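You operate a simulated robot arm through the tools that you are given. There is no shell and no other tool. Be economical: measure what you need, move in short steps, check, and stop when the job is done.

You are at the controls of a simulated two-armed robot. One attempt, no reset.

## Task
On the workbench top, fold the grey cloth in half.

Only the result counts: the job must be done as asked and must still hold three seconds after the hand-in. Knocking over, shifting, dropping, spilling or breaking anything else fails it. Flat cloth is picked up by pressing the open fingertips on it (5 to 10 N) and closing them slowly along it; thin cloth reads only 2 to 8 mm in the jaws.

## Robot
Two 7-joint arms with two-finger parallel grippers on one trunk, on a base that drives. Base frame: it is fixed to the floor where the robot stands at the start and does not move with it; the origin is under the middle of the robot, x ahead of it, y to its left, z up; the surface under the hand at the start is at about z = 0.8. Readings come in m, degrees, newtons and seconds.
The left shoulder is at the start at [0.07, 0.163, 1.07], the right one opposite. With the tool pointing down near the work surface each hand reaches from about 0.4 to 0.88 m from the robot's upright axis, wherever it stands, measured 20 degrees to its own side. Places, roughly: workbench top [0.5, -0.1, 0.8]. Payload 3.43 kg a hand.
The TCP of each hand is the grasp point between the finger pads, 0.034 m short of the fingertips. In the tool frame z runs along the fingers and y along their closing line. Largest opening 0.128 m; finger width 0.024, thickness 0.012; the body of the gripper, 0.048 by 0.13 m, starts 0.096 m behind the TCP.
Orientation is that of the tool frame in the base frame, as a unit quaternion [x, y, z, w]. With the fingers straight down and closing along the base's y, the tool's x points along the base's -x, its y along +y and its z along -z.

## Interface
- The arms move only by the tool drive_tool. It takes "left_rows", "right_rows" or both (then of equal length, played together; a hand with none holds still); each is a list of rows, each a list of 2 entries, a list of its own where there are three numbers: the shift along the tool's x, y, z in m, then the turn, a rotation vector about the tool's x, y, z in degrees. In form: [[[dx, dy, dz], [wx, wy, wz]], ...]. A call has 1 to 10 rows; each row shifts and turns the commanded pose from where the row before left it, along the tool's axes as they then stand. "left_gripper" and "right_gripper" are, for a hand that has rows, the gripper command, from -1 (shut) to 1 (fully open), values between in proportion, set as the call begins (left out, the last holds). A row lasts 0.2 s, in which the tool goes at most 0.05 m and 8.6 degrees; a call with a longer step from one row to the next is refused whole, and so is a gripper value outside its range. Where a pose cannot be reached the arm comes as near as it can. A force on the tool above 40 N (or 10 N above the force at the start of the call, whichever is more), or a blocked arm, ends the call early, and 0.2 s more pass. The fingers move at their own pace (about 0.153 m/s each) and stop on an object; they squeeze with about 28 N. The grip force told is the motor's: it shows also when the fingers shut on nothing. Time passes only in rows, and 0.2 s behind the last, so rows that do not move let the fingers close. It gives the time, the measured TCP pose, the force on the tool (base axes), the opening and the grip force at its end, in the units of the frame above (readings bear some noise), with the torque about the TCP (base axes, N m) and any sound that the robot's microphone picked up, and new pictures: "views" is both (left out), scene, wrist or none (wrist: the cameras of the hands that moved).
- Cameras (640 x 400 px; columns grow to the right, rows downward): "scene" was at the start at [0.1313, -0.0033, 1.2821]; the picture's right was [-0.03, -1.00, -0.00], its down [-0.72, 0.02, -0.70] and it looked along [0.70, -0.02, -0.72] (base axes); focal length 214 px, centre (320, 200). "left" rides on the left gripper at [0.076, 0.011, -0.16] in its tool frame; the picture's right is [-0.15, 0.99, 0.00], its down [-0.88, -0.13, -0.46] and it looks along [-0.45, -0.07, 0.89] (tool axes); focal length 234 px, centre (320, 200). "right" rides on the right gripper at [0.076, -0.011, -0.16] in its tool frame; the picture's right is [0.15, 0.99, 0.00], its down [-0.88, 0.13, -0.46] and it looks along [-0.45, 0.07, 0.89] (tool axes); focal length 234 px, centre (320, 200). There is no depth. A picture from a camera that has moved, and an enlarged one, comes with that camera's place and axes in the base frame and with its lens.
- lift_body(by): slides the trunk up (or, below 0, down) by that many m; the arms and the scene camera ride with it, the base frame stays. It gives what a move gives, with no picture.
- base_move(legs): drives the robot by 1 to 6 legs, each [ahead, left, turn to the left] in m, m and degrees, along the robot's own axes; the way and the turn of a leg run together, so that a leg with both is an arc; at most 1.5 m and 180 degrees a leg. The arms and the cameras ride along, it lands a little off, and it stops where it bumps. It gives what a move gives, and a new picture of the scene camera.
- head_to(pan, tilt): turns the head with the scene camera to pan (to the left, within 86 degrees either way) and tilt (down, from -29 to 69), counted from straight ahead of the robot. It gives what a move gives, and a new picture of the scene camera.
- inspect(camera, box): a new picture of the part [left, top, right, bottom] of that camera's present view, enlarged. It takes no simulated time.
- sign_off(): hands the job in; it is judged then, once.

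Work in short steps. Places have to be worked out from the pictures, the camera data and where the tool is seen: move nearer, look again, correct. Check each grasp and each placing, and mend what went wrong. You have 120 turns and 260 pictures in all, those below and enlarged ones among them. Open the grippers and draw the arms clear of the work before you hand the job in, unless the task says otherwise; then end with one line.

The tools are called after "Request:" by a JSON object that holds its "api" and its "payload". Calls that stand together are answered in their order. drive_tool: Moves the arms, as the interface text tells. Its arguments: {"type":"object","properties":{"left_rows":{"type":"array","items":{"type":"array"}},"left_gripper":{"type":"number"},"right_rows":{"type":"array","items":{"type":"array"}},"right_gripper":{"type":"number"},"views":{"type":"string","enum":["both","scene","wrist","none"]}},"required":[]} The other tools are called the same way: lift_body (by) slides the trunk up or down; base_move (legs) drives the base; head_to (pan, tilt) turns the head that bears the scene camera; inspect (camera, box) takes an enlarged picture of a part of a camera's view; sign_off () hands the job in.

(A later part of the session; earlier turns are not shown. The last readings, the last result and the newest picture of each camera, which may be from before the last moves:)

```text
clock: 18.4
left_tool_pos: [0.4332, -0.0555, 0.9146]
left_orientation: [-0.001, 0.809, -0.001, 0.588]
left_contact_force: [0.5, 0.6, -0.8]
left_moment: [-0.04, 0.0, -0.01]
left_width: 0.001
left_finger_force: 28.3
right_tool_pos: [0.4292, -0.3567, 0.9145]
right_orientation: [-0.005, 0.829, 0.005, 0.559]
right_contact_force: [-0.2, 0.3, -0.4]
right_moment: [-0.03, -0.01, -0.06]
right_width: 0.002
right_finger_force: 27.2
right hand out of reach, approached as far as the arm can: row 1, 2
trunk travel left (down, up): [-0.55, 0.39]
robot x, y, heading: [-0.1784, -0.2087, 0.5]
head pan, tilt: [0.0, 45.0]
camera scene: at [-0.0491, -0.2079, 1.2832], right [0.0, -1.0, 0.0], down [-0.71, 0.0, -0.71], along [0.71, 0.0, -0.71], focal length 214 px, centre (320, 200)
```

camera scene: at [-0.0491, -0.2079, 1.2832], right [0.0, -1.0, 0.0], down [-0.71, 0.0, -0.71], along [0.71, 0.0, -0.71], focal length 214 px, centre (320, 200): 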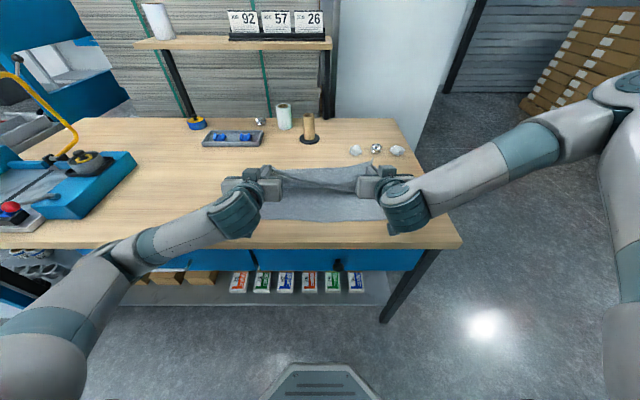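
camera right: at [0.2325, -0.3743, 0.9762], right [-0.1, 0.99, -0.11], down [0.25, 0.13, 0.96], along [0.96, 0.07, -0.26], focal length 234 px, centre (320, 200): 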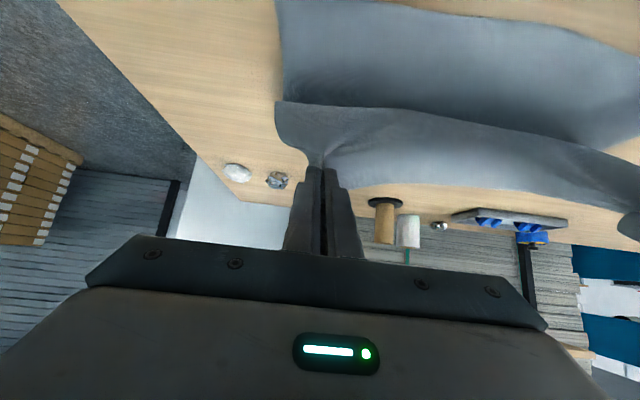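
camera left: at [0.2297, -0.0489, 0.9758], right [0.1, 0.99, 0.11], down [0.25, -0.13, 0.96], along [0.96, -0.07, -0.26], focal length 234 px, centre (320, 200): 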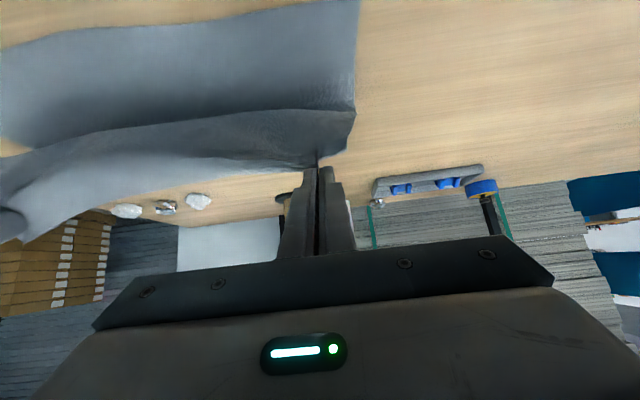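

The tilts are now about 72° and 68°, with tips at about x 0.463, z 0.903. I'll alternate base-back and trunk-down to complete the arc.

Request:
{"api": "base_move", "payload": {"legs": [[-0.05, 0, 0]]}}

Request:
{"api": "lift_body", "payload": {"by": -0.04}}

Request:
{"api": "base_move", "payload": {"legs": [[-0.04, 0, 0]]}}

```text
clock: 19.3
left_tool_pos: [0.3831, -0.0572, 0.9153]
left_orientation: [0.0, 0.808, 0.0, 0.589]
left_contact_force: [-0.8, -0.1, 0.3]
left_moment: [-0.03, -0.01, -0.01]
left_width: 0.0011
left_finger_force: 27.7
right_tool_pos: [0.3798, -0.3581, 0.9144]
right_orientation: [-0.004, 0.83, 0.005, 0.557]
right_contact_force: [0.2, 0.2, 0.3]
right_moment: [-0.07, -0.01, -0.01]
right_width: 0.0018
right_finger_force: 27.6
trunk travel left (down, up): [-0.55, 0.39]
robot x, y, heading: [-0.2273, -0.212, 0.1]
head pan, tilt: [0.0, 45.0]
camera scene: at [-0.0993, -0.2107, 1.2834], right [0.0, -1.0, 0.0], down [-0.71, 0.0, -0.71], along [0.71, 0.0, -0.71], focal length 214 px, centre (320, 200)
```

scene: 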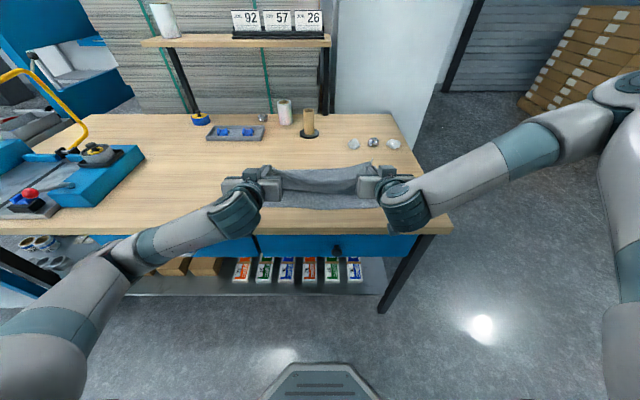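

```text
clock: 20.1
left_tool_pos: [0.3836, -0.0573, 0.8736]
left_orientation: [0.001, 0.809, -0.001, 0.588]
left_contact_force: [0.1, -0.1, 0.1]
left_moment: [0.04, 0.02, -0.01]
left_width: 0.0012
left_finger_force: 28.2
right_tool_pos: [0.3806, -0.3586, 0.8736]
right_orientation: [-0.003, 0.83, 0.005, 0.557]
right_contact_force: [-0.6, 0.1, -0.1]
right_moment: [-0.02, 0.01, -0.01]
right_width: 0.0021
right_finger_force: 28.1
trunk travel left (down, up): [-0.51, 0.43]
robot x, y, heading: [-0.2312, -0.209, -0.0]
head pan, tilt: [0.0, 45.0]
```

```text
clock: 21.0
left_tool_pos: [0.3437, -0.0584, 0.8755]
left_orientation: [0.001, 0.808, -0.001, 0.589]
left_contact_force: [-0.9, -0.4, -0.2]
left_moment: [-0.02, 0.03, 0.04]
left_width: 0.0011
left_finger_force: 28.0
right_tool_pos: [0.3392, -0.3587, 0.8746]
right_orientation: [-0.004, 0.83, 0.005, 0.558]
right_contact_force: [-0.4, 0.6, -0.3]
right_moment: [0.0, 0.07, 0.05]
right_width: 0.0019
right_finger_force: 28.0
trunk travel left (down, up): [-0.51, 0.43]
robot x, y, heading: [-0.2707, -0.2113, -0.1]
head pan, tilt: [0.0, 45.0]
camera scene: at [-0.139, -0.2108, 1.2434], right [0.0, -1.0, 0.0], down [-0.71, 0.0, -0.71], along [0.71, 0.0, -0.71], focal length 214 px, centre (320, 200)
```

scene: 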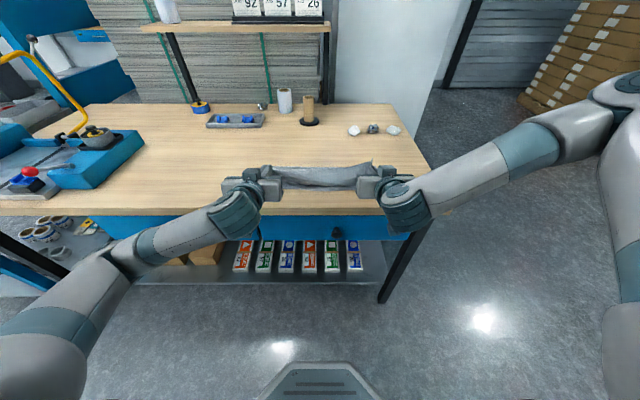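

The tips are at about x 0.374, z 0.864. A close look before lowering.

Request:
{"api": "inspect", "payload": {"camera": "scene", "box": [220, 120, 420, 245]}}

Request:
{"api": "inspect", "payload": {"camera": "right", "box": [0, 0, 640, 400]}}

```text
3.20 times, centred on (320, 182) of scene
camera zoom: at [-0.139, -0.2108, 1.2434], right [0.0, -1.0, 0.0], down [-0.71, 0.0, -0.71], along [0.71, 0.0, -0.71], focal length 686 px, centre (320, 256)
```

zoom: 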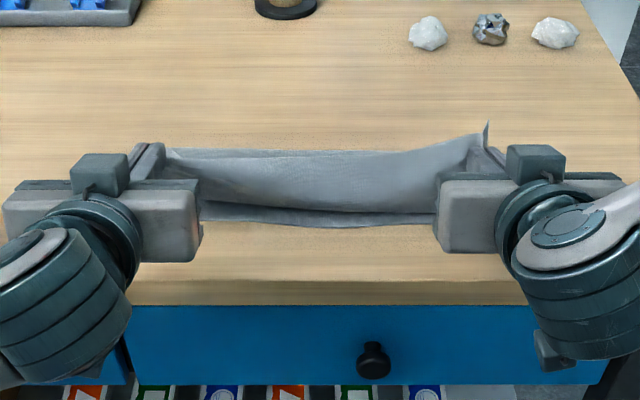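

```text
1.00 times, centred on (320, 200) of right (not enlarged: the box is as wide or as high as the picture)
camera zoom: at [0.1639, -0.3711, 0.8645], right [-0.07, 0.99, -0.13], down [-0.09, 0.13, 0.99], along [0.99, 0.08, 0.08], focal length 234 px, centre (320, 200)
```

zoom: 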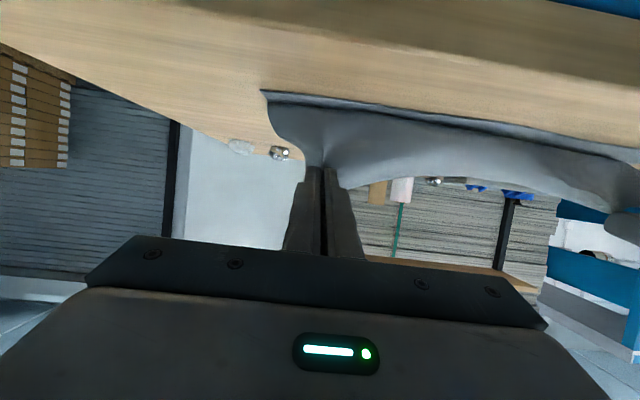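

The tail corner now points up and the front bulge sits just behind the near edge. I'll lower the trunk 4.5 cm.

Request:
{"api": "lift_body", "payload": {"by": -0.045}}

Request:
{"api": "inspect", "payload": {"camera": "scene", "box": [220, 100, 420, 225]}}

Request:
{"api": "inspect", "payload": {"camera": "right", "box": [200, 40, 520, 240]}}

```text
clock: 21.9
left_tool_pos: [0.3439, -0.0572, 0.8304]
left_orientation: [0.001, 0.809, -0.001, 0.588]
left_contact_force: [0.1, 0.4, 0.3]
left_moment: [0.0, 0.02, 0.02]
left_width: 0.0009
left_finger_force: 28.0
right_tool_pos: [0.3414, -0.358, 0.8296]
right_orientation: [-0.003, 0.83, 0.005, 0.558]
right_contact_force: [1.4, 0.3, 2.1]
right_moment: [-0.03, -0.05, 0.0]
right_width: 0.0021
right_finger_force: 27.9
trunk travel left (down, up): [-0.465, 0.475]
robot x, y, heading: [-0.2695, -0.2072, 0.0]
head pan, tilt: [0.0, 45.0]
```

```text
3.20 times, centred on (320, 162) of scene
camera zoom: at [-0.1376, -0.2108, 1.1983], right [0.0, -1.0, 0.0], down [-0.71, 0.0, -0.71], along [0.71, 0.0, -0.71], focal length 686 px, centre (320, 320)
```

zoom: 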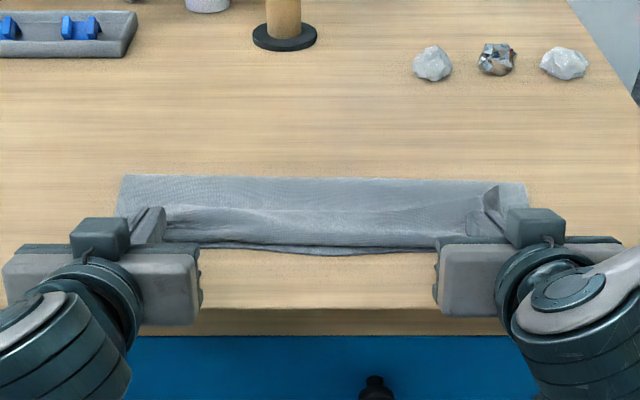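

```text
2.00 times, centred on (360, 140) of right
camera zoom: at [0.1649, -0.3711, 0.8191], right [-0.07, 0.99, -0.13], down [-0.09, 0.13, 0.99], along [0.99, 0.08, 0.08], focal length 468 px, centre (240, 320)
```

zoom: 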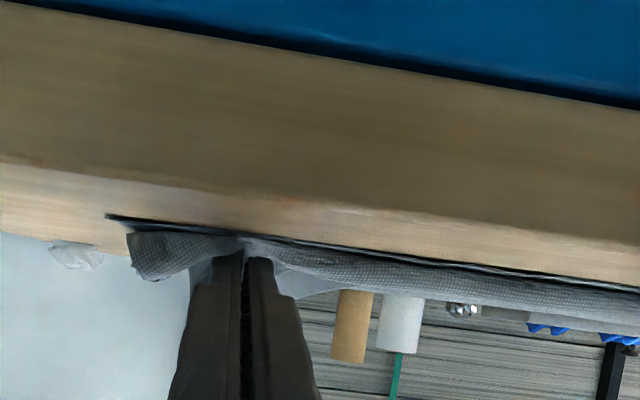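

The fold line is at about x 0.47 and the near edge at about 0.35, which looks right. I'll open the jaws slightly to release and see how the edge settles.

Request:
{"api": "drive_tool", "payload": {"left_rows": [[[0, 0, 0], [0, 0, 0]]], "right_rows": [[[0, 0, 0], [0, 0, 0]]], "left_gripper": -0.75, "right_gripper": -0.75, "views": "none"}}

Request:
{"api": "inspect", "payload": {"camera": "scene", "box": [220, 100, 420, 225]}}

Request:
{"api": "inspect", "payload": {"camera": "right", "box": [200, 40, 520, 240]}}

```text
clock: 22.3
left_tool_pos: [0.3437, -0.0583, 0.8295]
left_orientation: [0.0, 0.809, 0.0, 0.588]
left_contact_force: [-0.9, 0.7, 0.3]
left_moment: [0.01, -0.05, 0.01]
left_width: 0.0159
left_finger_force: 0.0
right_tool_pos: [0.3395, -0.3585, 0.8298]
right_orientation: [-0.002, 0.831, 0.003, 0.556]
right_contact_force: [0.3, -0.3, -0.6]
right_moment: [-0.04, 0.0, -0.01]
right_width: 0.0162
right_finger_force: 0.1
trunk travel left (down, up): [-0.465, 0.475]
robot x, y, heading: [-0.2689, -0.2113, -0.2]
head pan, tilt: [0.0, 45.0]
```

```text
3.20 times, centred on (320, 162) of scene
camera zoom: at [-0.1373, -0.2108, 1.1982], right [0.0, -1.0, 0.0], down [-0.71, 0.0, -0.71], along [0.71, 0.0, -0.71], focal length 686 px, centre (320, 320)
```

zoom: 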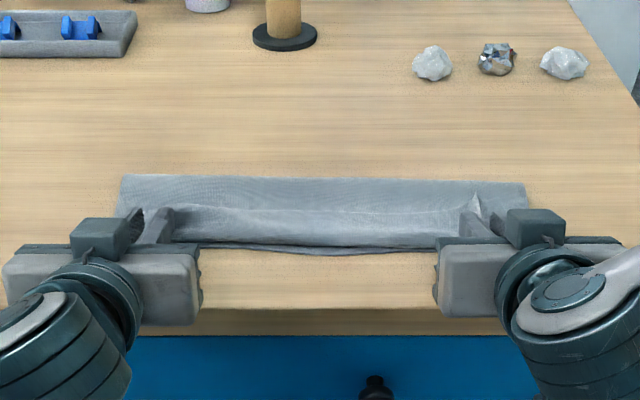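

```text
2.00 times, centred on (360, 140) of right
camera zoom: at [0.1649, -0.3711, 0.8187], right [-0.07, 0.99, -0.13], down [-0.09, 0.13, 0.99], along [0.99, 0.08, 0.08], focal length 468 px, centre (240, 320)
```

zoom: 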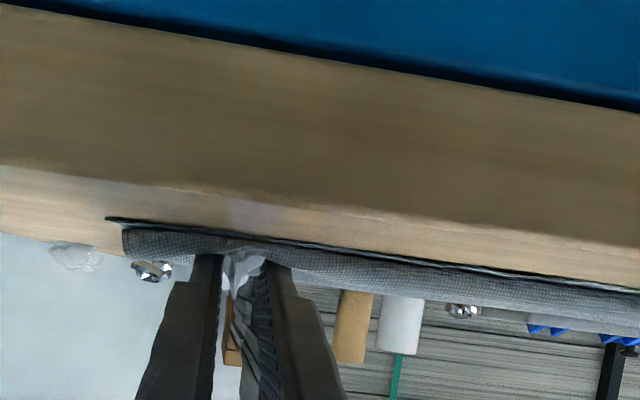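

The released edge stays as a lip curled back on top. I'll rise clear and then view how it lies.

Request:
{"api": "drive_tool", "payload": {"left_rows": [[[0, 0, -0.002], [0, 0, 0]]], "right_rows": [[[0, 0, -0.002], [0, 0, 0]]], "left_gripper": -0.4, "right_gripper": -0.4, "views": "none"}}

Request:
{"api": "lift_body", "payload": {"by": 0.13}}

Request:
{"api": "drive_tool", "payload": {"left_rows": [[[0, 0, 0], [0, 8, 0]], [[0, 0, 0], [0, 8, 0]], [[0, 0, 0], [0, 8, 0]], [[0, 0.01, 0], [0, 8, 0]], [[0, 0.01, 0], [0, 8, 0]], [[0, 0.01, 0], [0, 8, 0]]], "right_rows": [[[0, 0, 0], [0, 8, 0]], [[0, 0, 0], [0, 8, 0]], [[0, 0, 0], [0, 8, 0]], [[0, -0.01, 0], [0, 8, 0]], [[0, -0.01, 0], [0, 8, 0]], [[0, -0.01, 0], [0, 8, 0]]], "views": "both"}}

Request:
{"api": "inspect", "payload": {"camera": "scene", "box": [220, 120, 420, 245]}}

```text
clock: 22.7
left_tool_pos: [0.3433, -0.0579, 0.8284]
left_orientation: [0.0, 0.809, 0.0, 0.587]
left_contact_force: [-0.1, -0.1, 0.6]
left_moment: [-0.01, 0.0, 0.0]
left_width: 0.0383
left_finger_force: 0.1
right_tool_pos: [0.3394, -0.3581, 0.831]
right_orientation: [-0.003, 0.83, 0.004, 0.557]
right_contact_force: [0.1, 0.6, -0.7]
right_moment: [-0.02, 0.01, 0.03]
right_width: 0.0385
right_finger_force: 0.0
trunk travel left (down, up): [-0.465, 0.475]
robot x, y, heading: [-0.2703, -0.208, 0.3]
head pan, tilt: [0.0, 45.0]
```

```text
clock: 24.2
left_tool_pos: [0.3433, -0.0567, 0.9584]
left_orientation: [0.001, 0.809, -0.001, 0.587]
left_contact_force: [0.1, 0.9, 0.3]
left_moment: [0.0, 0.04, 0.0]
left_width: 0.0384
left_finger_force: 0.1
right_tool_pos: [0.3387, -0.3588, 0.9593]
right_orientation: [-0.004, 0.831, 0.005, 0.556]
right_contact_force: [0.4, 0.6, -0.3]
right_moment: [0.03, 0.01, 0.0]
right_width: 0.0381
right_finger_force: 0.0
trunk travel left (down, up): [-0.595, 0.345]
robot x, y, heading: [-0.2694, -0.2099, -0.1]
head pan, tilt: [0.0, 45.0]
```

```text
clock: 25.6
left_tool_pos: [0.3432, -0.0273, 0.9592]
left_orientation: [0.0, 0.979, 0.001, 0.206]
left_contact_force: [0.9, -0.1, 0.3]
left_moment: [-0.01, -0.03, -0.02]
left_width: 0.0383
left_finger_force: 0.0
right_tool_pos: [0.3401, -0.3886, 0.9584]
right_orientation: [-0.006, 0.986, 0.003, 0.169]
right_contact_force: [0.7, -0.3, -0.1]
right_moment: [0.03, -0.02, -0.03]
right_width: 0.0384
right_finger_force: 0.0
trunk travel left (down, up): [-0.595, 0.345]
robot x, y, heading: [-0.2691, -0.2094, -0.2]
head pan, tilt: [0.0, 45.0]
camera scene: at [-0.1365, -0.2109, 1.328], right [0.0, -1.0, 0.0], down [-0.71, 0.0, -0.71], along [0.71, 0.0, -0.71], focal length 214 px, centre (320, 200)
camera right: at [0.2161, -0.4015, 1.0836], right [-0.15, 0.99, -0.04], down [0.68, 0.13, 0.72], along [0.72, 0.08, -0.69], focal length 234 px, centre (320, 200)
camera left: at [0.2078, -0.0154, 1.0732], right [0.13, 0.99, 0.06], down [0.62, -0.13, 0.77], along [0.77, -0.07, -0.63], focal length 234 px, centre (320, 200)
```

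scene: 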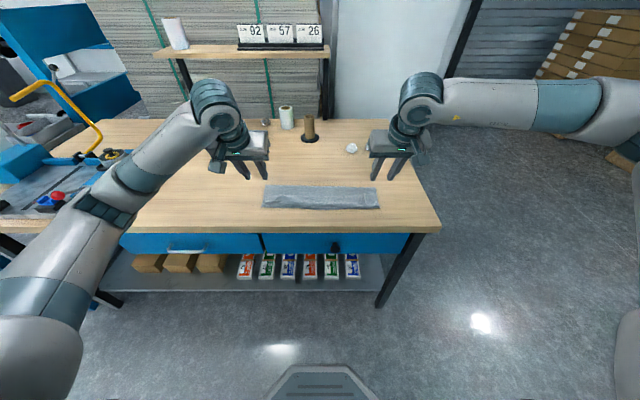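
right: 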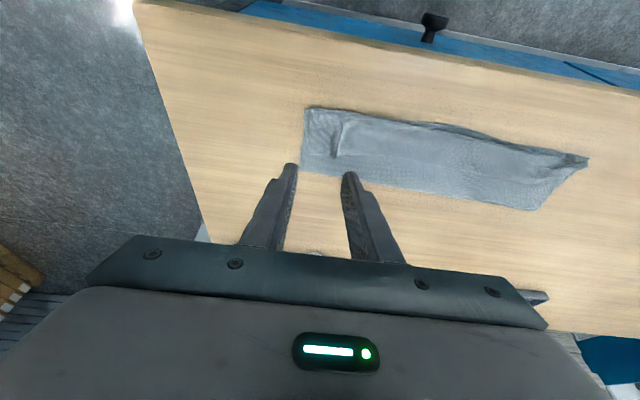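
left: 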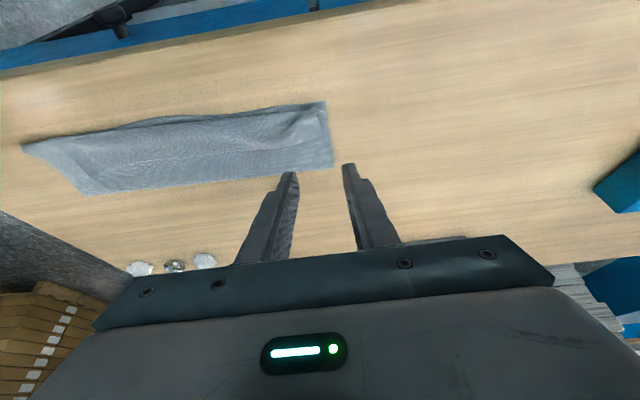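

```text
3.20 times, centred on (320, 182) of scene
camera zoom: at [-0.1365, -0.2109, 1.328], right [0.0, -1.0, 0.0], down [-0.71, 0.0, -0.71], along [0.71, 0.0, -0.71], focal length 686 px, centre (320, 256)
```

zoom: 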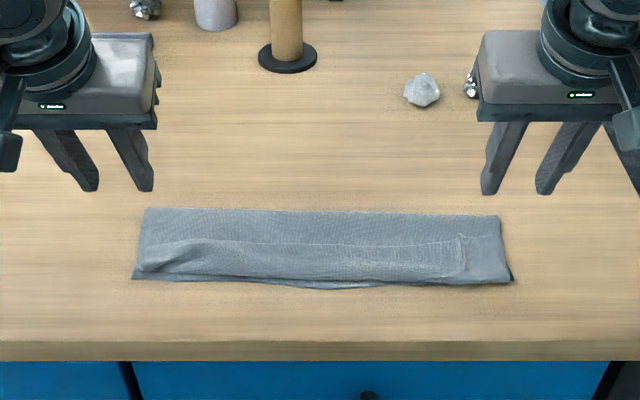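

The cloth is roughly folded, but a lip of about 5 cm is turned back on top and the fold line (x≈0.467) is short of half. I'll look closely at the lip before choosing how to open it.

Request:
{"api": "inspect", "payload": {"camera": "right", "box": [280, 80, 480, 205]}}

Request:
{"api": "inspect", "payload": {"camera": "left", "box": [150, 80, 350, 205]}}

Request:
{"api": "inspect", "payload": {"camera": "scene", "box": [250, 170, 390, 220]}}

```text
3.20 times, centred on (380, 142) of right
camera zoom: at [0.2161, -0.4015, 1.0836], right [-0.15, 0.99, -0.04], down [0.68, 0.13, 0.72], along [0.72, 0.08, -0.69], focal length 749 px, centre (128, 384)
```

zoom: 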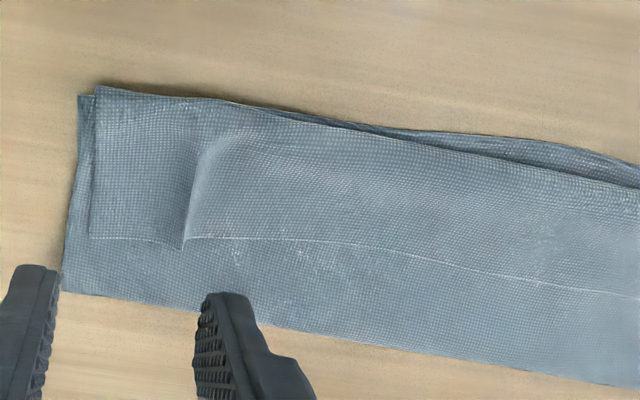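

```text
3.20 times, centred on (250, 142) of left
camera zoom: at [0.2078, -0.0154, 1.0732], right [0.13, 0.99, 0.06], down [0.62, -0.13, 0.77], along [0.77, -0.07, -0.63], focal length 749 px, centre (544, 384)
```

zoom: 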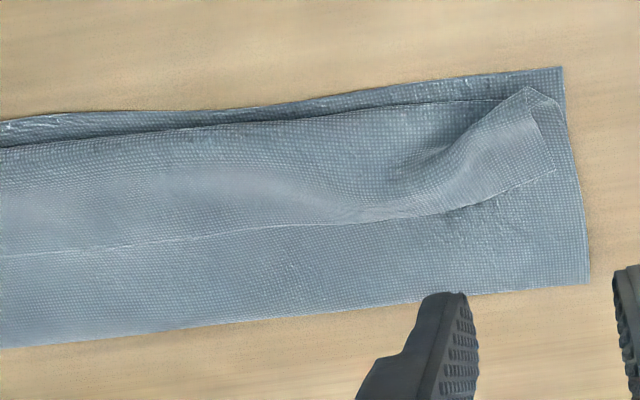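

```text
4.57 times, centred on (320, 195) of scene
camera zoom: at [-0.1365, -0.2109, 1.328], right [0.0, -1.0, 0.0], down [-0.71, 0.0, -0.71], along [0.71, 0.0, -0.71], focal length 980 px, centre (320, 223)
```

zoom: 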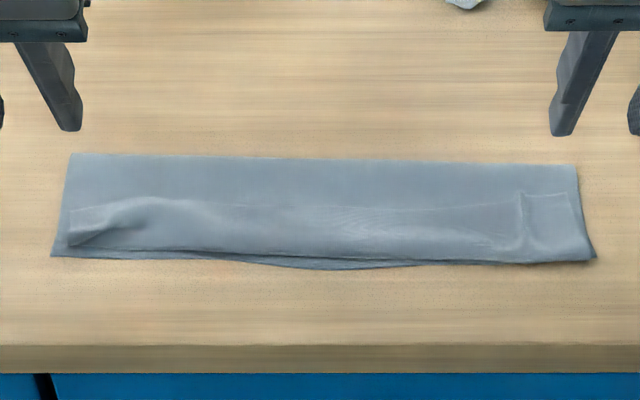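

The standing crease on the right lip (y≈−0.358, lip edge x≈0.412) can be re-gripped. I'll flip the lip open toward me and then re-place the edge in the correct orientation. First I'll level both tools above the lip.

Request:
{"api": "drive_tool", "payload": {"left_rows": [[[0, 0, 0], [0, 8, 0]], [[0, 0, 0], [0, 8, 0]], [[0, 0, 0], [0, 7.8, 0]], [[-0.015, -0.0082, 0.0222], [0, 0, 0]], [[-0.015, -0.0082, 0.0222], [0, 0, 0]], [[-0.015, -0.0082, 0.0222], [0, 0, 0]], [[-0.015, -0.0082, 0.0222], [0, 0, 0]]], "right_rows": [[[0, 0, 0], [0, 6.5, 0]], [[0, 0, 0], [0, 6.5, 0]], [[0, 0, 0], [0, 6.5, 0]], [[-0.0162, 0.0077, 0.022], [0, 0, 0]], [[-0.0162, 0.0077, 0.022], [0, 0, 0]], [[-0.0162, 0.0077, 0.022], [0, 0, 0]], [[-0.0162, 0.0077, 0.022], [0, 0, 0]]], "left_gripper": -0.4, "right_gripper": -0.5, "views": "wrist"}}

```text
clock: 27.2
left_tool_pos: [0.4042, -0.0606, 0.8699]
left_orientation: [0.0, 1.0, -0.001, 0.002]
left_contact_force: [0.8, 0.3, 0.6]
left_moment: [0.01, 0.02, 0.03]
left_width: 0.0384
left_finger_force: 0.2
right_tool_pos: [0.4059, -0.3574, 0.8709]
right_orientation: [-0.005, 1.0, 0.002, 0.001]
right_contact_force: [-0.4, 0.1, -0.6]
right_moment: [-0.01, 0.02, -0.04]
right_width: 0.0322
right_finger_force: 0.1
trunk travel left (down, up): [-0.595, 0.345]
robot x, y, heading: [-0.2708, -0.2116, 0.1]
head pan, tilt: [0.0, 45.0]
camera right: at [0.3307, -0.3689, 1.0296], right [-0.16, 0.99, 0.0], down [0.88, 0.14, 0.46], along [0.45, 0.07, -0.89], focal length 234 px, centre (320, 200)
camera left: at [0.3272, -0.0487, 1.0279], right [0.15, 0.99, 0.0], down [0.88, -0.13, 0.46], along [0.45, -0.07, -0.89], focal length 234 px, centre (320, 200)
```

right: 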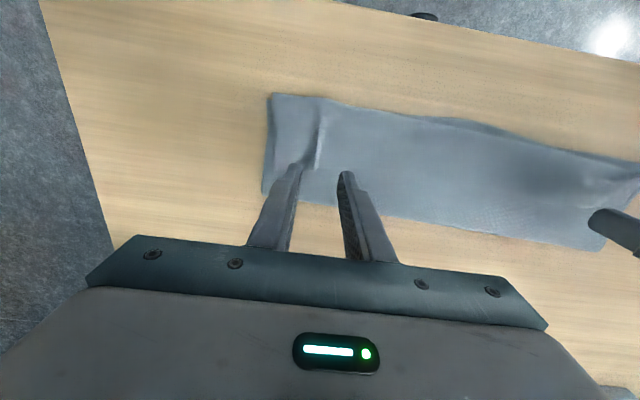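
left: 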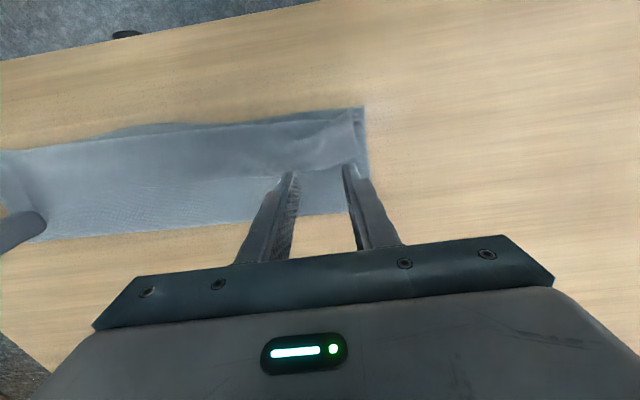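

Request:
{"api": "inspect", "payload": {"camera": "right", "box": [240, 80, 440, 205]}}

Request:
{"api": "inspect", "payload": {"camera": "left", "box": [220, 90, 400, 220]}}

```text
3.20 times, centred on (340, 142) of right
camera zoom: at [0.3307, -0.3689, 1.0296], right [-0.16, 0.99, 0.0], down [0.88, 0.14, 0.46], along [0.45, 0.07, -0.89], focal length 749 px, centre (256, 384)
```

zoom: 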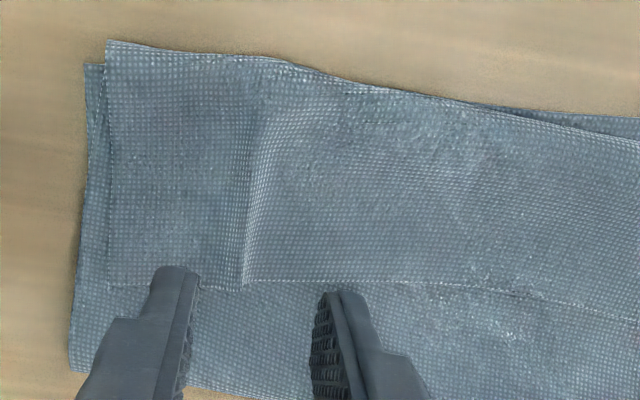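

```text
3.08 times, centred on (310, 155) of left
camera zoom: at [0.3272, -0.0487, 1.0279], right [0.15, 0.99, 0.0], down [0.88, -0.13, 0.46], along [0.45, -0.07, -0.89], focal length 720 px, centre (351, 338)
```

zoom: 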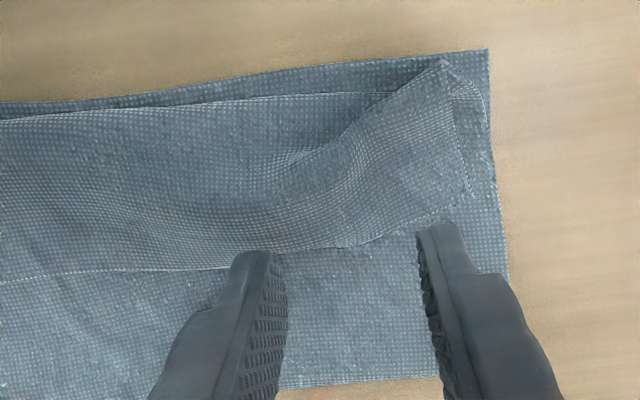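

Alignment is good: fingers are about 12–15 mm onto the lip. I'll nudge 4–6 mm toward me and descend close to the surface.

Request:
{"api": "drive_tool", "payload": {"left_rows": [[[0.006, 0.003, 0.012], [0, 0, 0]], [[0, 0, 0.008], [0, 0, 0]], [[0, 0, 0.005], [0, 0, 0]], [[0, 0, 0.002], [0, 0, 0]]], "right_rows": [[[0.004, -0.0035, 0.012], [0, 0, 0]], [[0, 0, 0.008], [0, 0, 0]], [[0, 0, 0.005], [0, 0, 0]], [[0, 0, 0.003], [0, 0, 0]]], "views": "none"}}

```text
clock: 28.2
left_tool_pos: [0.3961, -0.0577, 0.8433]
left_orientation: [0.0, 1.0, 0.0, 0.001]
left_contact_force: [-0.4, 1.4, 0.8]
left_moment: [-0.02, 0.0, 0.01]
left_width: 0.0384
left_finger_force: 0.1
right_tool_pos: [0.3997, -0.3609, 0.8425]
right_orientation: [-0.005, 1.0, 0.002, 0.001]
right_contact_force: [0.3, 0.7, 0.2]
right_moment: [-0.01, -0.01, 0.04]
right_width: 0.0324
right_finger_force: 0.1
trunk travel left (down, up): [-0.595, 0.345]
robot x, y, heading: [-0.2673, -0.209, -0.2]
head pan, tilt: [0.0, 45.0]
```

Request:
{"api": "drive_tool", "payload": {"left_rows": [[[0, 0, 0.002], [0, 0, 0]], [[0, 0, 0.001], [0, 0, 0]], [[0, 0, 0.001], [0, 0, 0]]], "right_rows": [[[0, 0, 0.002], [0, 0, 0]], [[0, 0, 0.001], [0, 0, 0]], [[0, 0, 0.001], [0, 0, 0]]], "views": "none"}}

```text
clock: 29.0
left_tool_pos: [0.3984, -0.0582, 0.8387]
left_orientation: [0.0, 1.0, 0.0, 0.001]
left_contact_force: [-0.2, 0.0, -0.1]
left_moment: [-0.02, 0.01, 0.02]
left_width: 0.0383
left_finger_force: 0.1
right_tool_pos: [0.4011, -0.3607, 0.8401]
right_orientation: [-0.006, 1.0, 0.002, 0.002]
right_contact_force: [-0.2, 0.0, -0.3]
right_moment: [-0.02, -0.02, 0.03]
right_width: 0.0319
right_finger_force: 0.1
trunk travel left (down, up): [-0.595, 0.345]
robot x, y, heading: [-0.2698, -0.2116, -0.1]
head pan, tilt: [0.0, 45.0]
```

No contact yet on either hand. I'll continue down in 0.7 mm steps.

Request:
{"api": "drive_tool", "payload": {"left_rows": [[[0, 0, 0.001], [0, 0, 0]], [[0, 0, 0.0007], [0, 0, 0]], [[0, 0, 0], [0, 0, 0]]], "right_rows": [[[0, 0, 0.001], [0, 0, 0]], [[0, 0, 0.001], [0, 0, 0]], [[0, 0, 0], [0, 0, 0]]], "views": "none"}}

```text
clock: 29.8
left_tool_pos: [0.3965, -0.0574, 0.8373]
left_orientation: [-0.001, 1.0, 0.0, 0.002]
left_contact_force: [1.2, 0.1, 0.4]
left_moment: [-0.01, -0.01, 0.0]
left_width: 0.0386
left_finger_force: 0.1
right_tool_pos: [0.402, -0.3609, 0.8376]
right_orientation: [-0.005, 1.0, 0.002, 0.001]
right_contact_force: [0.3, -0.1, 0.3]
right_moment: [0.01, 0.02, -0.01]
right_width: 0.0321
right_finger_force: 0.0
trunk travel left (down, up): [-0.595, 0.345]
robot x, y, heading: [-0.2669, -0.2092, -0.3]
head pan, tilt: [0.0, 45.0]
```

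Still no force, so the cloth is thin. I'll press slightly more on both.

Request:
{"api": "drive_tool", "payload": {"left_rows": [[[0, 0, 0.001], [0, 0, 0]], [[0, 0, 0.0007], [0, 0, 0]], [[0, 0, 0], [0, 0, 0]]], "right_rows": [[[0, 0, 0.001], [0, 0, 0]], [[0, 0, 0], [0, 0, 0]], [[0, 0, 0], [0, 0, 0]]], "views": "none"}}

```text
clock: 30.6
left_tool_pos: [0.3963, -0.0573, 0.8382]
left_orientation: [-0.001, 1.0, 0.0, 0.002]
left_contact_force: [0.4, 0.0, 3.7]
left_moment: [-0.03, -0.01, 0.0]
left_width: 0.0384
left_finger_force: 0.0
right_tool_pos: [0.4, -0.3608, 0.8369]
right_orientation: [-0.005, 1.0, 0.002, 0.002]
right_contact_force: [0.5, -0.6, 1.8]
right_moment: [-0.02, -0.03, 0.01]
right_width: 0.0322
right_finger_force: 0.0
trunk travel left (down, up): [-0.595, 0.345]
robot x, y, heading: [-0.2678, -0.2103, 0.1]
head pan, tilt: [0.0, 45.0]
```

Light contact on both (3.7 N and 1.8 N). I'll close slowly, aiming to gather just the top layer.

Request:
{"api": "drive_tool", "payload": {"left_rows": [[[0, 0, 0], [0, 0, 0]]], "right_rows": [[[0, 0, 0], [0, 0, 0]]], "left_gripper": -0.6, "right_gripper": -0.65, "views": "none"}}

Request:
{"api": "drive_tool", "payload": {"left_rows": [[[0, 0, 0], [0, 0, 0]]], "right_rows": [[[0, 0, 0], [0, 0, 0]]], "left_gripper": -0.78, "right_gripper": -0.8, "views": "none"}}

Request:
{"api": "drive_tool", "payload": {"left_rows": [[[0, 0, 0], [0, 0, 0]], [[0, 0, 0], [0, 0, 0]]], "right_rows": [[[0, 0, 0], [0, 0, 0]], [[0, 0, 0], [0, 0, 0]]], "left_gripper": -1, "right_gripper": -1, "views": "wrist"}}

```text
clock: 31.0
left_tool_pos: [0.397, -0.0577, 0.8365]
left_orientation: [0.001, 1.0, 0.0, 0.002]
left_contact_force: [1.1, -0.6, 3.7]
left_moment: [-0.03, -0.08, -0.01]
left_width: 0.0258
left_finger_force: 0.0
right_tool_pos: [0.4001, -0.361, 0.8376]
right_orientation: [-0.005, 1.0, 0.002, 0.002]
right_contact_force: [0.7, 0.2, 1.6]
right_moment: [-0.04, 0.0, -0.01]
right_width: 0.0221
right_finger_force: 0.0
trunk travel left (down, up): [-0.595, 0.345]
robot x, y, heading: [-0.2695, -0.2104, -0.3]
head pan, tilt: [0.0, 45.0]
```

```text
clock: 31.4
left_tool_pos: [0.3945, -0.0569, 0.8386]
left_orientation: [0.0, 1.0, 0.0, 0.002]
left_contact_force: [-0.2, -0.2, 5.4]
left_moment: [-0.05, -0.03, -0.01]
left_width: 0.0142
left_finger_force: 0.9
right_tool_pos: [0.4007, -0.3618, 0.8369]
right_orientation: [-0.005, 1.0, 0.001, 0.002]
right_contact_force: [-0.4, 0.3, 1.3]
right_moment: [0.03, 0.01, -0.02]
right_width: 0.0124
right_finger_force: 0.0
trunk travel left (down, up): [-0.595, 0.345]
robot x, y, heading: [-0.2675, -0.2102, -0.1]
head pan, tilt: [0.0, 45.0]
```

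```text
clock: 32.0
left_tool_pos: [0.3965, -0.0582, 0.8372]
left_orientation: [0.001, 1.0, -0.001, 0.002]
left_contact_force: [0.2, -11.3, 4.1]
left_moment: [-0.39, -0.07, 0.03]
left_width: 0.0027
left_finger_force: 27.8
right_tool_pos: [0.3999, -0.3592, 0.8375]
right_orientation: [-0.006, 1.0, 0.003, 0.003]
right_contact_force: [0.5, 11.1, 4.9]
right_moment: [0.4, -0.02, -0.09]
right_width: 0.0022
right_finger_force: 28.4
trunk travel left (down, up): [-0.595, 0.345]
robot x, y, heading: [-0.2675, -0.21, -0.1]
head pan, tilt: [0.0, 45.0]
camera right: at [0.3243, -0.3715, 0.9967], right [-0.16, 0.99, 0.01], down [0.88, 0.14, 0.46], along [0.45, 0.08, -0.89], focal length 234 px, centre (320, 200)
camera left: at [0.3187, -0.0457, 0.9954], right [0.15, 0.99, 0.0], down [0.88, -0.13, 0.46], along [0.45, -0.07, -0.89], focal length 234 px, centre (320, 200)
```

right: 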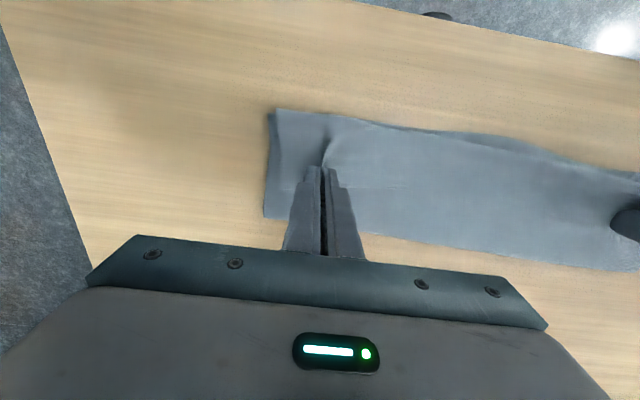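
left: 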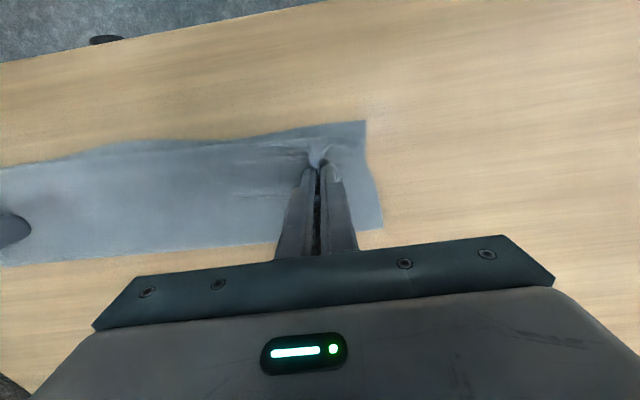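

Both hold, with 11 N of tension between them. I'll ease inward 5 mm each and lift 4 cm.

Request:
{"api": "drive_tool", "payload": {"left_rows": [[[0, -0.003, -0.004], [0, 0, 0]], [[0, -0.002, -0.012], [0, 0, 0]], [[0, 0, -0.012], [0, 0, 0]], [[0, 0, -0.012], [0, 0, 0]]], "right_rows": [[[0, 0.003, -0.004], [0, 0, 0]], [[0, 0.002, -0.012], [0, 0, 0]], [[0, 0, -0.012], [0, 0, 0]], [[0, 0, -0.012], [0, 0, 0]]], "views": "both"}}

Request:
{"api": "inspect", "payload": {"camera": "scene", "box": [220, 120, 420, 245]}}

```text
clock: 33.0
left_tool_pos: [0.3963, -0.0622, 0.8771]
left_orientation: [0.0, 1.0, 0.0, 0.002]
left_contact_force: [-0.8, -0.9, -0.6]
left_moment: [-0.09, -0.02, 0.01]
left_width: 0.0026
left_finger_force: 27.6
right_tool_pos: [0.4006, -0.3549, 0.8777]
right_orientation: [-0.006, 1.0, 0.001, 0.001]
right_contact_force: [-0.5, 1.6, 0.5]
right_moment: [0.04, -0.04, 0.02]
right_width: 0.002
right_finger_force: 28.0
trunk travel left (down, up): [-0.595, 0.345]
robot x, y, heading: [-0.2669, -0.2106, -0.1]
head pan, tilt: [0.0, 45.0]
camera scene: at [-0.1376, -0.2108, 1.3282], right [0.0, -1.0, 0.0], down [-0.71, 0.0, -0.71], along [0.71, 0.0, -0.71], focal length 214 px, centre (320, 200)
camera right: at [0.3245, -0.3669, 1.0363], right [-0.16, 0.99, 0.0], down [0.88, 0.14, 0.46], along [0.45, 0.07, -0.89], focal length 234 px, centre (320, 200)
camera left: at [0.3192, -0.0502, 1.0345], right [0.15, 0.99, 0.0], down [0.88, -0.13, 0.46], along [0.45, -0.07, -0.89], focal length 234 px, centre (320, 200)
```

scene: 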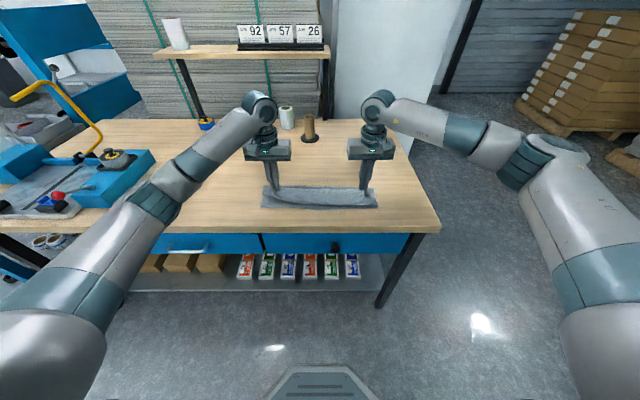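
right: 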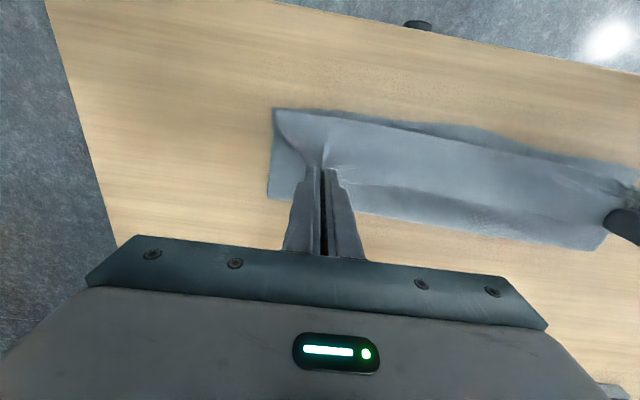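
left: 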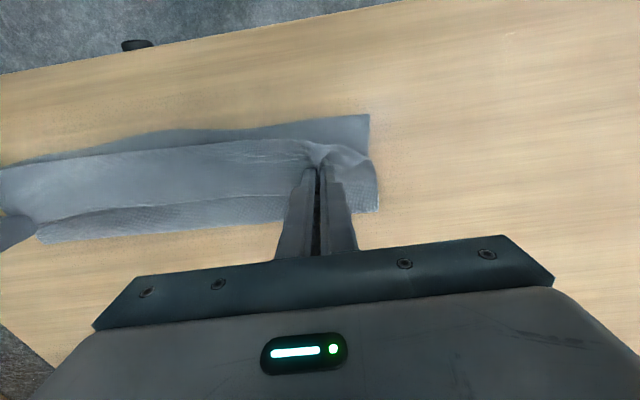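

```text
3.20 times, centred on (320, 182) of scene
camera zoom: at [-0.1376, -0.2108, 1.3282], right [0.0, -1.0, 0.0], down [-0.71, 0.0, -0.71], along [0.71, 0.0, -0.71], focal length 686 px, centre (320, 256)
```

zoom: 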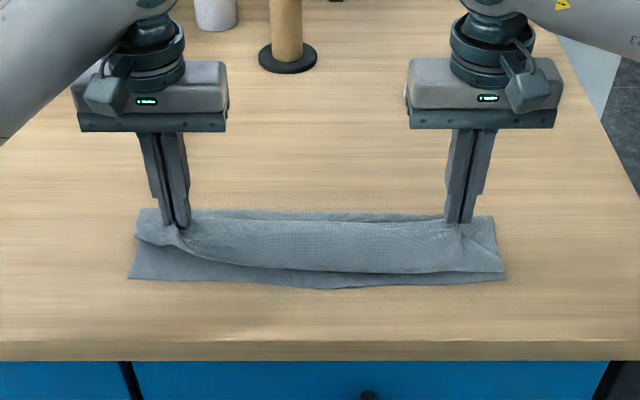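

Only the lip layer is lifted. I'll rotate both hands to about 68° around the tips while raising slightly, turning the edge upward.

Request:
{"api": "drive_tool", "payload": {"left_rows": [[[0.005, 0, -0.0036], [0, -8.5, 0]], [[0.0044, 0, -0.0036], [0, -8.5, 0]], [[0.0039, 0, -0.0035], [0, -8.5, 0]], [[0.0034, 0, -0.0033], [0, -8.5, 0]], [[0.0028, 0, -0.0029], [0, -8.5, 0]], [[0.0023, 0, -0.0025], [0, -8.5, 0]], [[0.0019, 0, -0.0022], [0, -8.5, 0]], [[0.0016, 0, -0.0016], [0, -8.5, 0]]], "right_rows": [[[0.005, 0, -0.0036], [0, -8.5, 0]], [[0.0044, 0, -0.0036], [0, -8.5, 0]], [[0.0039, 0, -0.0035], [0, -8.5, 0]], [[0.0034, 0, -0.0033], [0, -8.5, 0]], [[0.0028, 0, -0.0029], [0, -8.5, 0]], [[0.0023, 0, -0.0025], [0, -8.5, 0]], [[0.0019, 0, -0.0022], [0, -8.5, 0]], [[0.0016, 0, -0.0016], [0, -8.5, 0]]], "views": "wrist"}}

Request:
{"api": "inspect", "payload": {"camera": "scene", "box": [220, 120, 420, 245]}}

```text
clock: 34.8
left_tool_pos: [0.3655, -0.0622, 0.8888]
left_orientation: [0.0, 0.827, 0.0, 0.562]
left_contact_force: [-0.9, -1.4, 0.3]
left_moment: [0.0, 0.03, -0.02]
left_width: 0.0027
left_finger_force: 27.9
right_tool_pos: [0.3713, -0.3561, 0.8881]
right_orientation: [-0.004, 0.867, 0.005, 0.498]
right_contact_force: [0.5, 0.7, 0.3]
right_moment: [0.04, -0.04, 0.0]
right_width: 0.002
right_finger_force: 28.0
right hand out of reach, approached as far as the arm can: row 8
trunk travel left (down, up): [-0.595, 0.345]
robot x, y, heading: [-0.269, -0.2114, 0.3]
head pan, tilt: [0.0, 45.0]
camera right: at [0.1952, -0.3688, 0.9026], right [-0.08, 0.99, -0.12], down [0.05, 0.13, 0.99], along [1.0, 0.08, -0.06], focal length 234 px, centre (320, 200)
camera left: at [0.1875, -0.0505, 0.8746], right [0.06, 0.99, 0.14], down [-0.1, -0.13, 0.99], along [0.99, -0.07, 0.09], focal length 234 px, centre (320, 200)
```

right: 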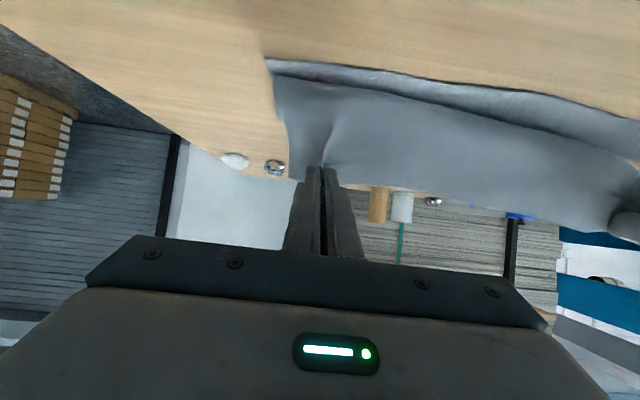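
left: 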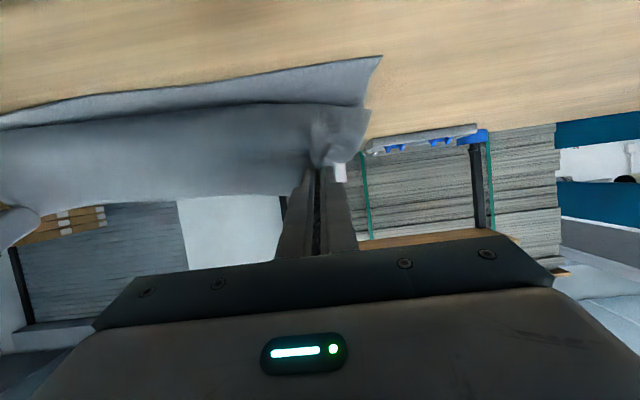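

```text
3.20 times, centred on (320, 182) of scene
camera zoom: at [-0.1375, -0.2113, 1.3283], right [0.0, -1.0, 0.0], down [-0.71, 0.0, -0.71], along [0.71, 0.0, -0.71], focal length 686 px, centre (320, 256)
```

zoom: 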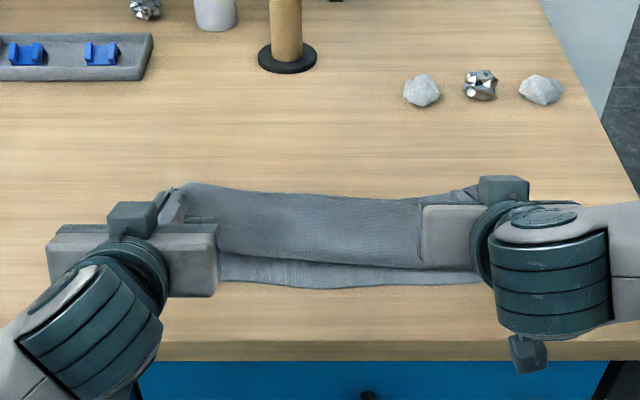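

The sheet now hangs straight with its edge up. I'll back the base 5.5 cm, lower 4 cm, then back another 2 cm.

Request:
{"api": "base_move", "payload": {"legs": [[-0.055, 0, 0]]}}

Request:
{"api": "lift_body", "payload": {"by": -0.045}}

Request:
{"api": "base_move", "payload": {"legs": [[-0.02, 0, 0]]}}

Request:
{"api": "inspect", "payload": {"camera": "scene", "box": [220, 100, 420, 225]}}

Request:
{"api": "inspect", "payload": {"camera": "right", "box": [200, 0, 520, 200]}}

```text
clock: 35.8
left_tool_pos: [0.3092, -0.0638, 0.8891]
left_orientation: [0.0, 0.828, 0.0, 0.561]
left_contact_force: [0.5, -2.2, 0.3]
left_moment: [-0.03, -0.01, -0.05]
left_width: 0.0025
left_finger_force: 28.2
right_tool_pos: [0.3148, -0.3565, 0.8884]
right_orientation: [-0.004, 0.867, 0.005, 0.499]
right_contact_force: [-1.4, 1.8, -0.3]
right_moment: [0.05, 0.03, 0.01]
right_width: 0.0021
right_finger_force: 28.0
trunk travel left (down, up): [-0.595, 0.345]
robot x, y, heading: [-0.3247, -0.212, -0.2]
head pan, tilt: [0.0, 45.0]
camera scene: at [-0.1937, -0.2108, 1.3284], right [0.0, -1.0, 0.0], down [-0.71, 0.0, -0.71], along [0.71, 0.0, -0.71], focal length 214 px, centre (320, 200)
```

scene: 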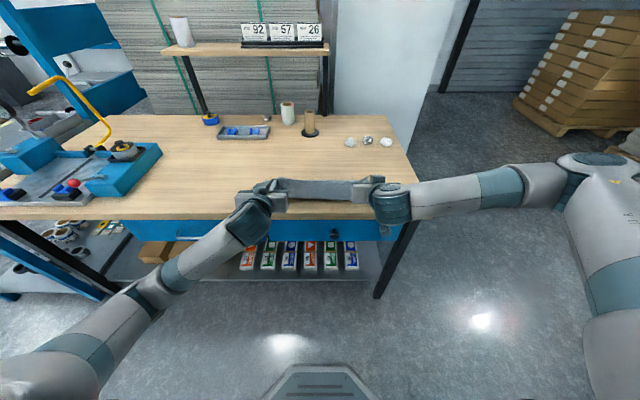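

```text
clock: 36.7
left_tool_pos: [0.3099, -0.0624, 0.8429]
left_orientation: [0.0, 0.828, 0.001, 0.561]
left_contact_force: [0.0, -1.8, -0.6]
left_moment: [0.0, -0.02, -0.05]
left_width: 0.0021
left_finger_force: 28.4
right_tool_pos: [0.3162, -0.3556, 0.8429]
right_orientation: [-0.004, 0.867, 0.004, 0.498]
right_contact_force: [-0.4, 2.3, 0.4]
right_moment: [0.06, 0.0, 0.05]
right_width: 0.002
right_finger_force: 27.9
trunk travel left (down, up): [-0.55, 0.39]
robot x, y, heading: [-0.3227, -0.2133, 0.1]
head pan, tilt: [0.0, 45.0]
```

```text
clock: 37.5
left_tool_pos: [0.2909, -0.0618, 0.8426]
left_orientation: [0.001, 0.828, 0.0, 0.561]
left_contact_force: [-0.8, -0.7, 1.1]
left_moment: [-0.03, -0.02, -0.04]
left_width: 0.0026
left_finger_force: 28.0
right_tool_pos: [0.2956, -0.3554, 0.8438]
right_orientation: [-0.005, 0.868, 0.005, 0.497]
right_contact_force: [0.0, 1.5, 0.6]
right_moment: [0.05, -0.01, 0.05]
right_width: 0.0019
right_finger_force: 28.2
trunk travel left (down, up): [-0.55, 0.39]
robot x, y, heading: [-0.3431, -0.2062, 0.2]
head pan, tilt: [0.0, 45.0]
camera scene: at [-0.2123, -0.2107, 1.2832], right [0.0, -1.0, 0.0], down [-0.71, 0.0, -0.71], along [0.71, 0.0, -0.71], focal length 214 px, centre (320, 200)
```

scene: 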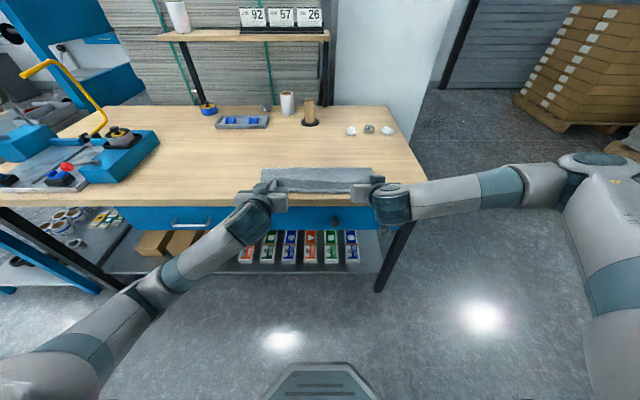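

```text
3.20 times, centred on (320, 162) of scene
camera zoom: at [-0.2123, -0.2107, 1.2832], right [0.0, -1.0, 0.0], down [-0.71, 0.0, -0.71], along [0.71, 0.0, -0.71], focal length 686 px, centre (320, 320)
```

zoom: 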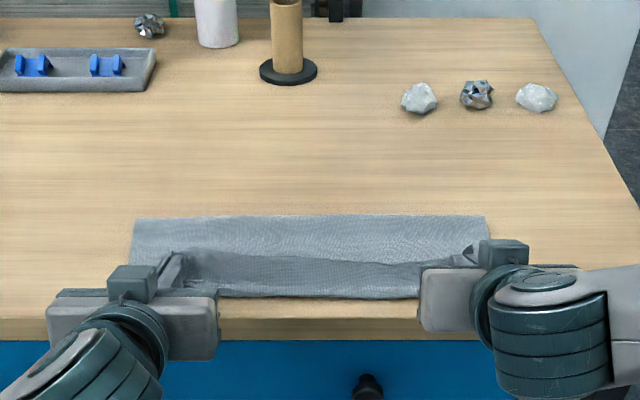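

```text
2.00 times, centred on (360, 100) of right
camera zoom: at [0.1206, -0.3683, 0.8579], right [-0.08, 0.99, -0.12], down [0.05, 0.13, 0.99], along [1.0, 0.08, -0.06], focal length 468 px, centre (240, 400)
```

zoom: 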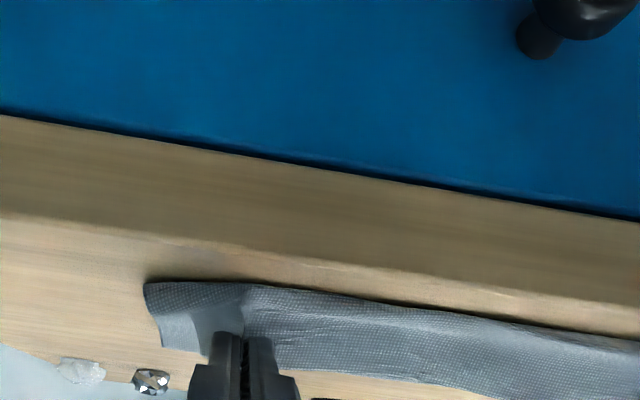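

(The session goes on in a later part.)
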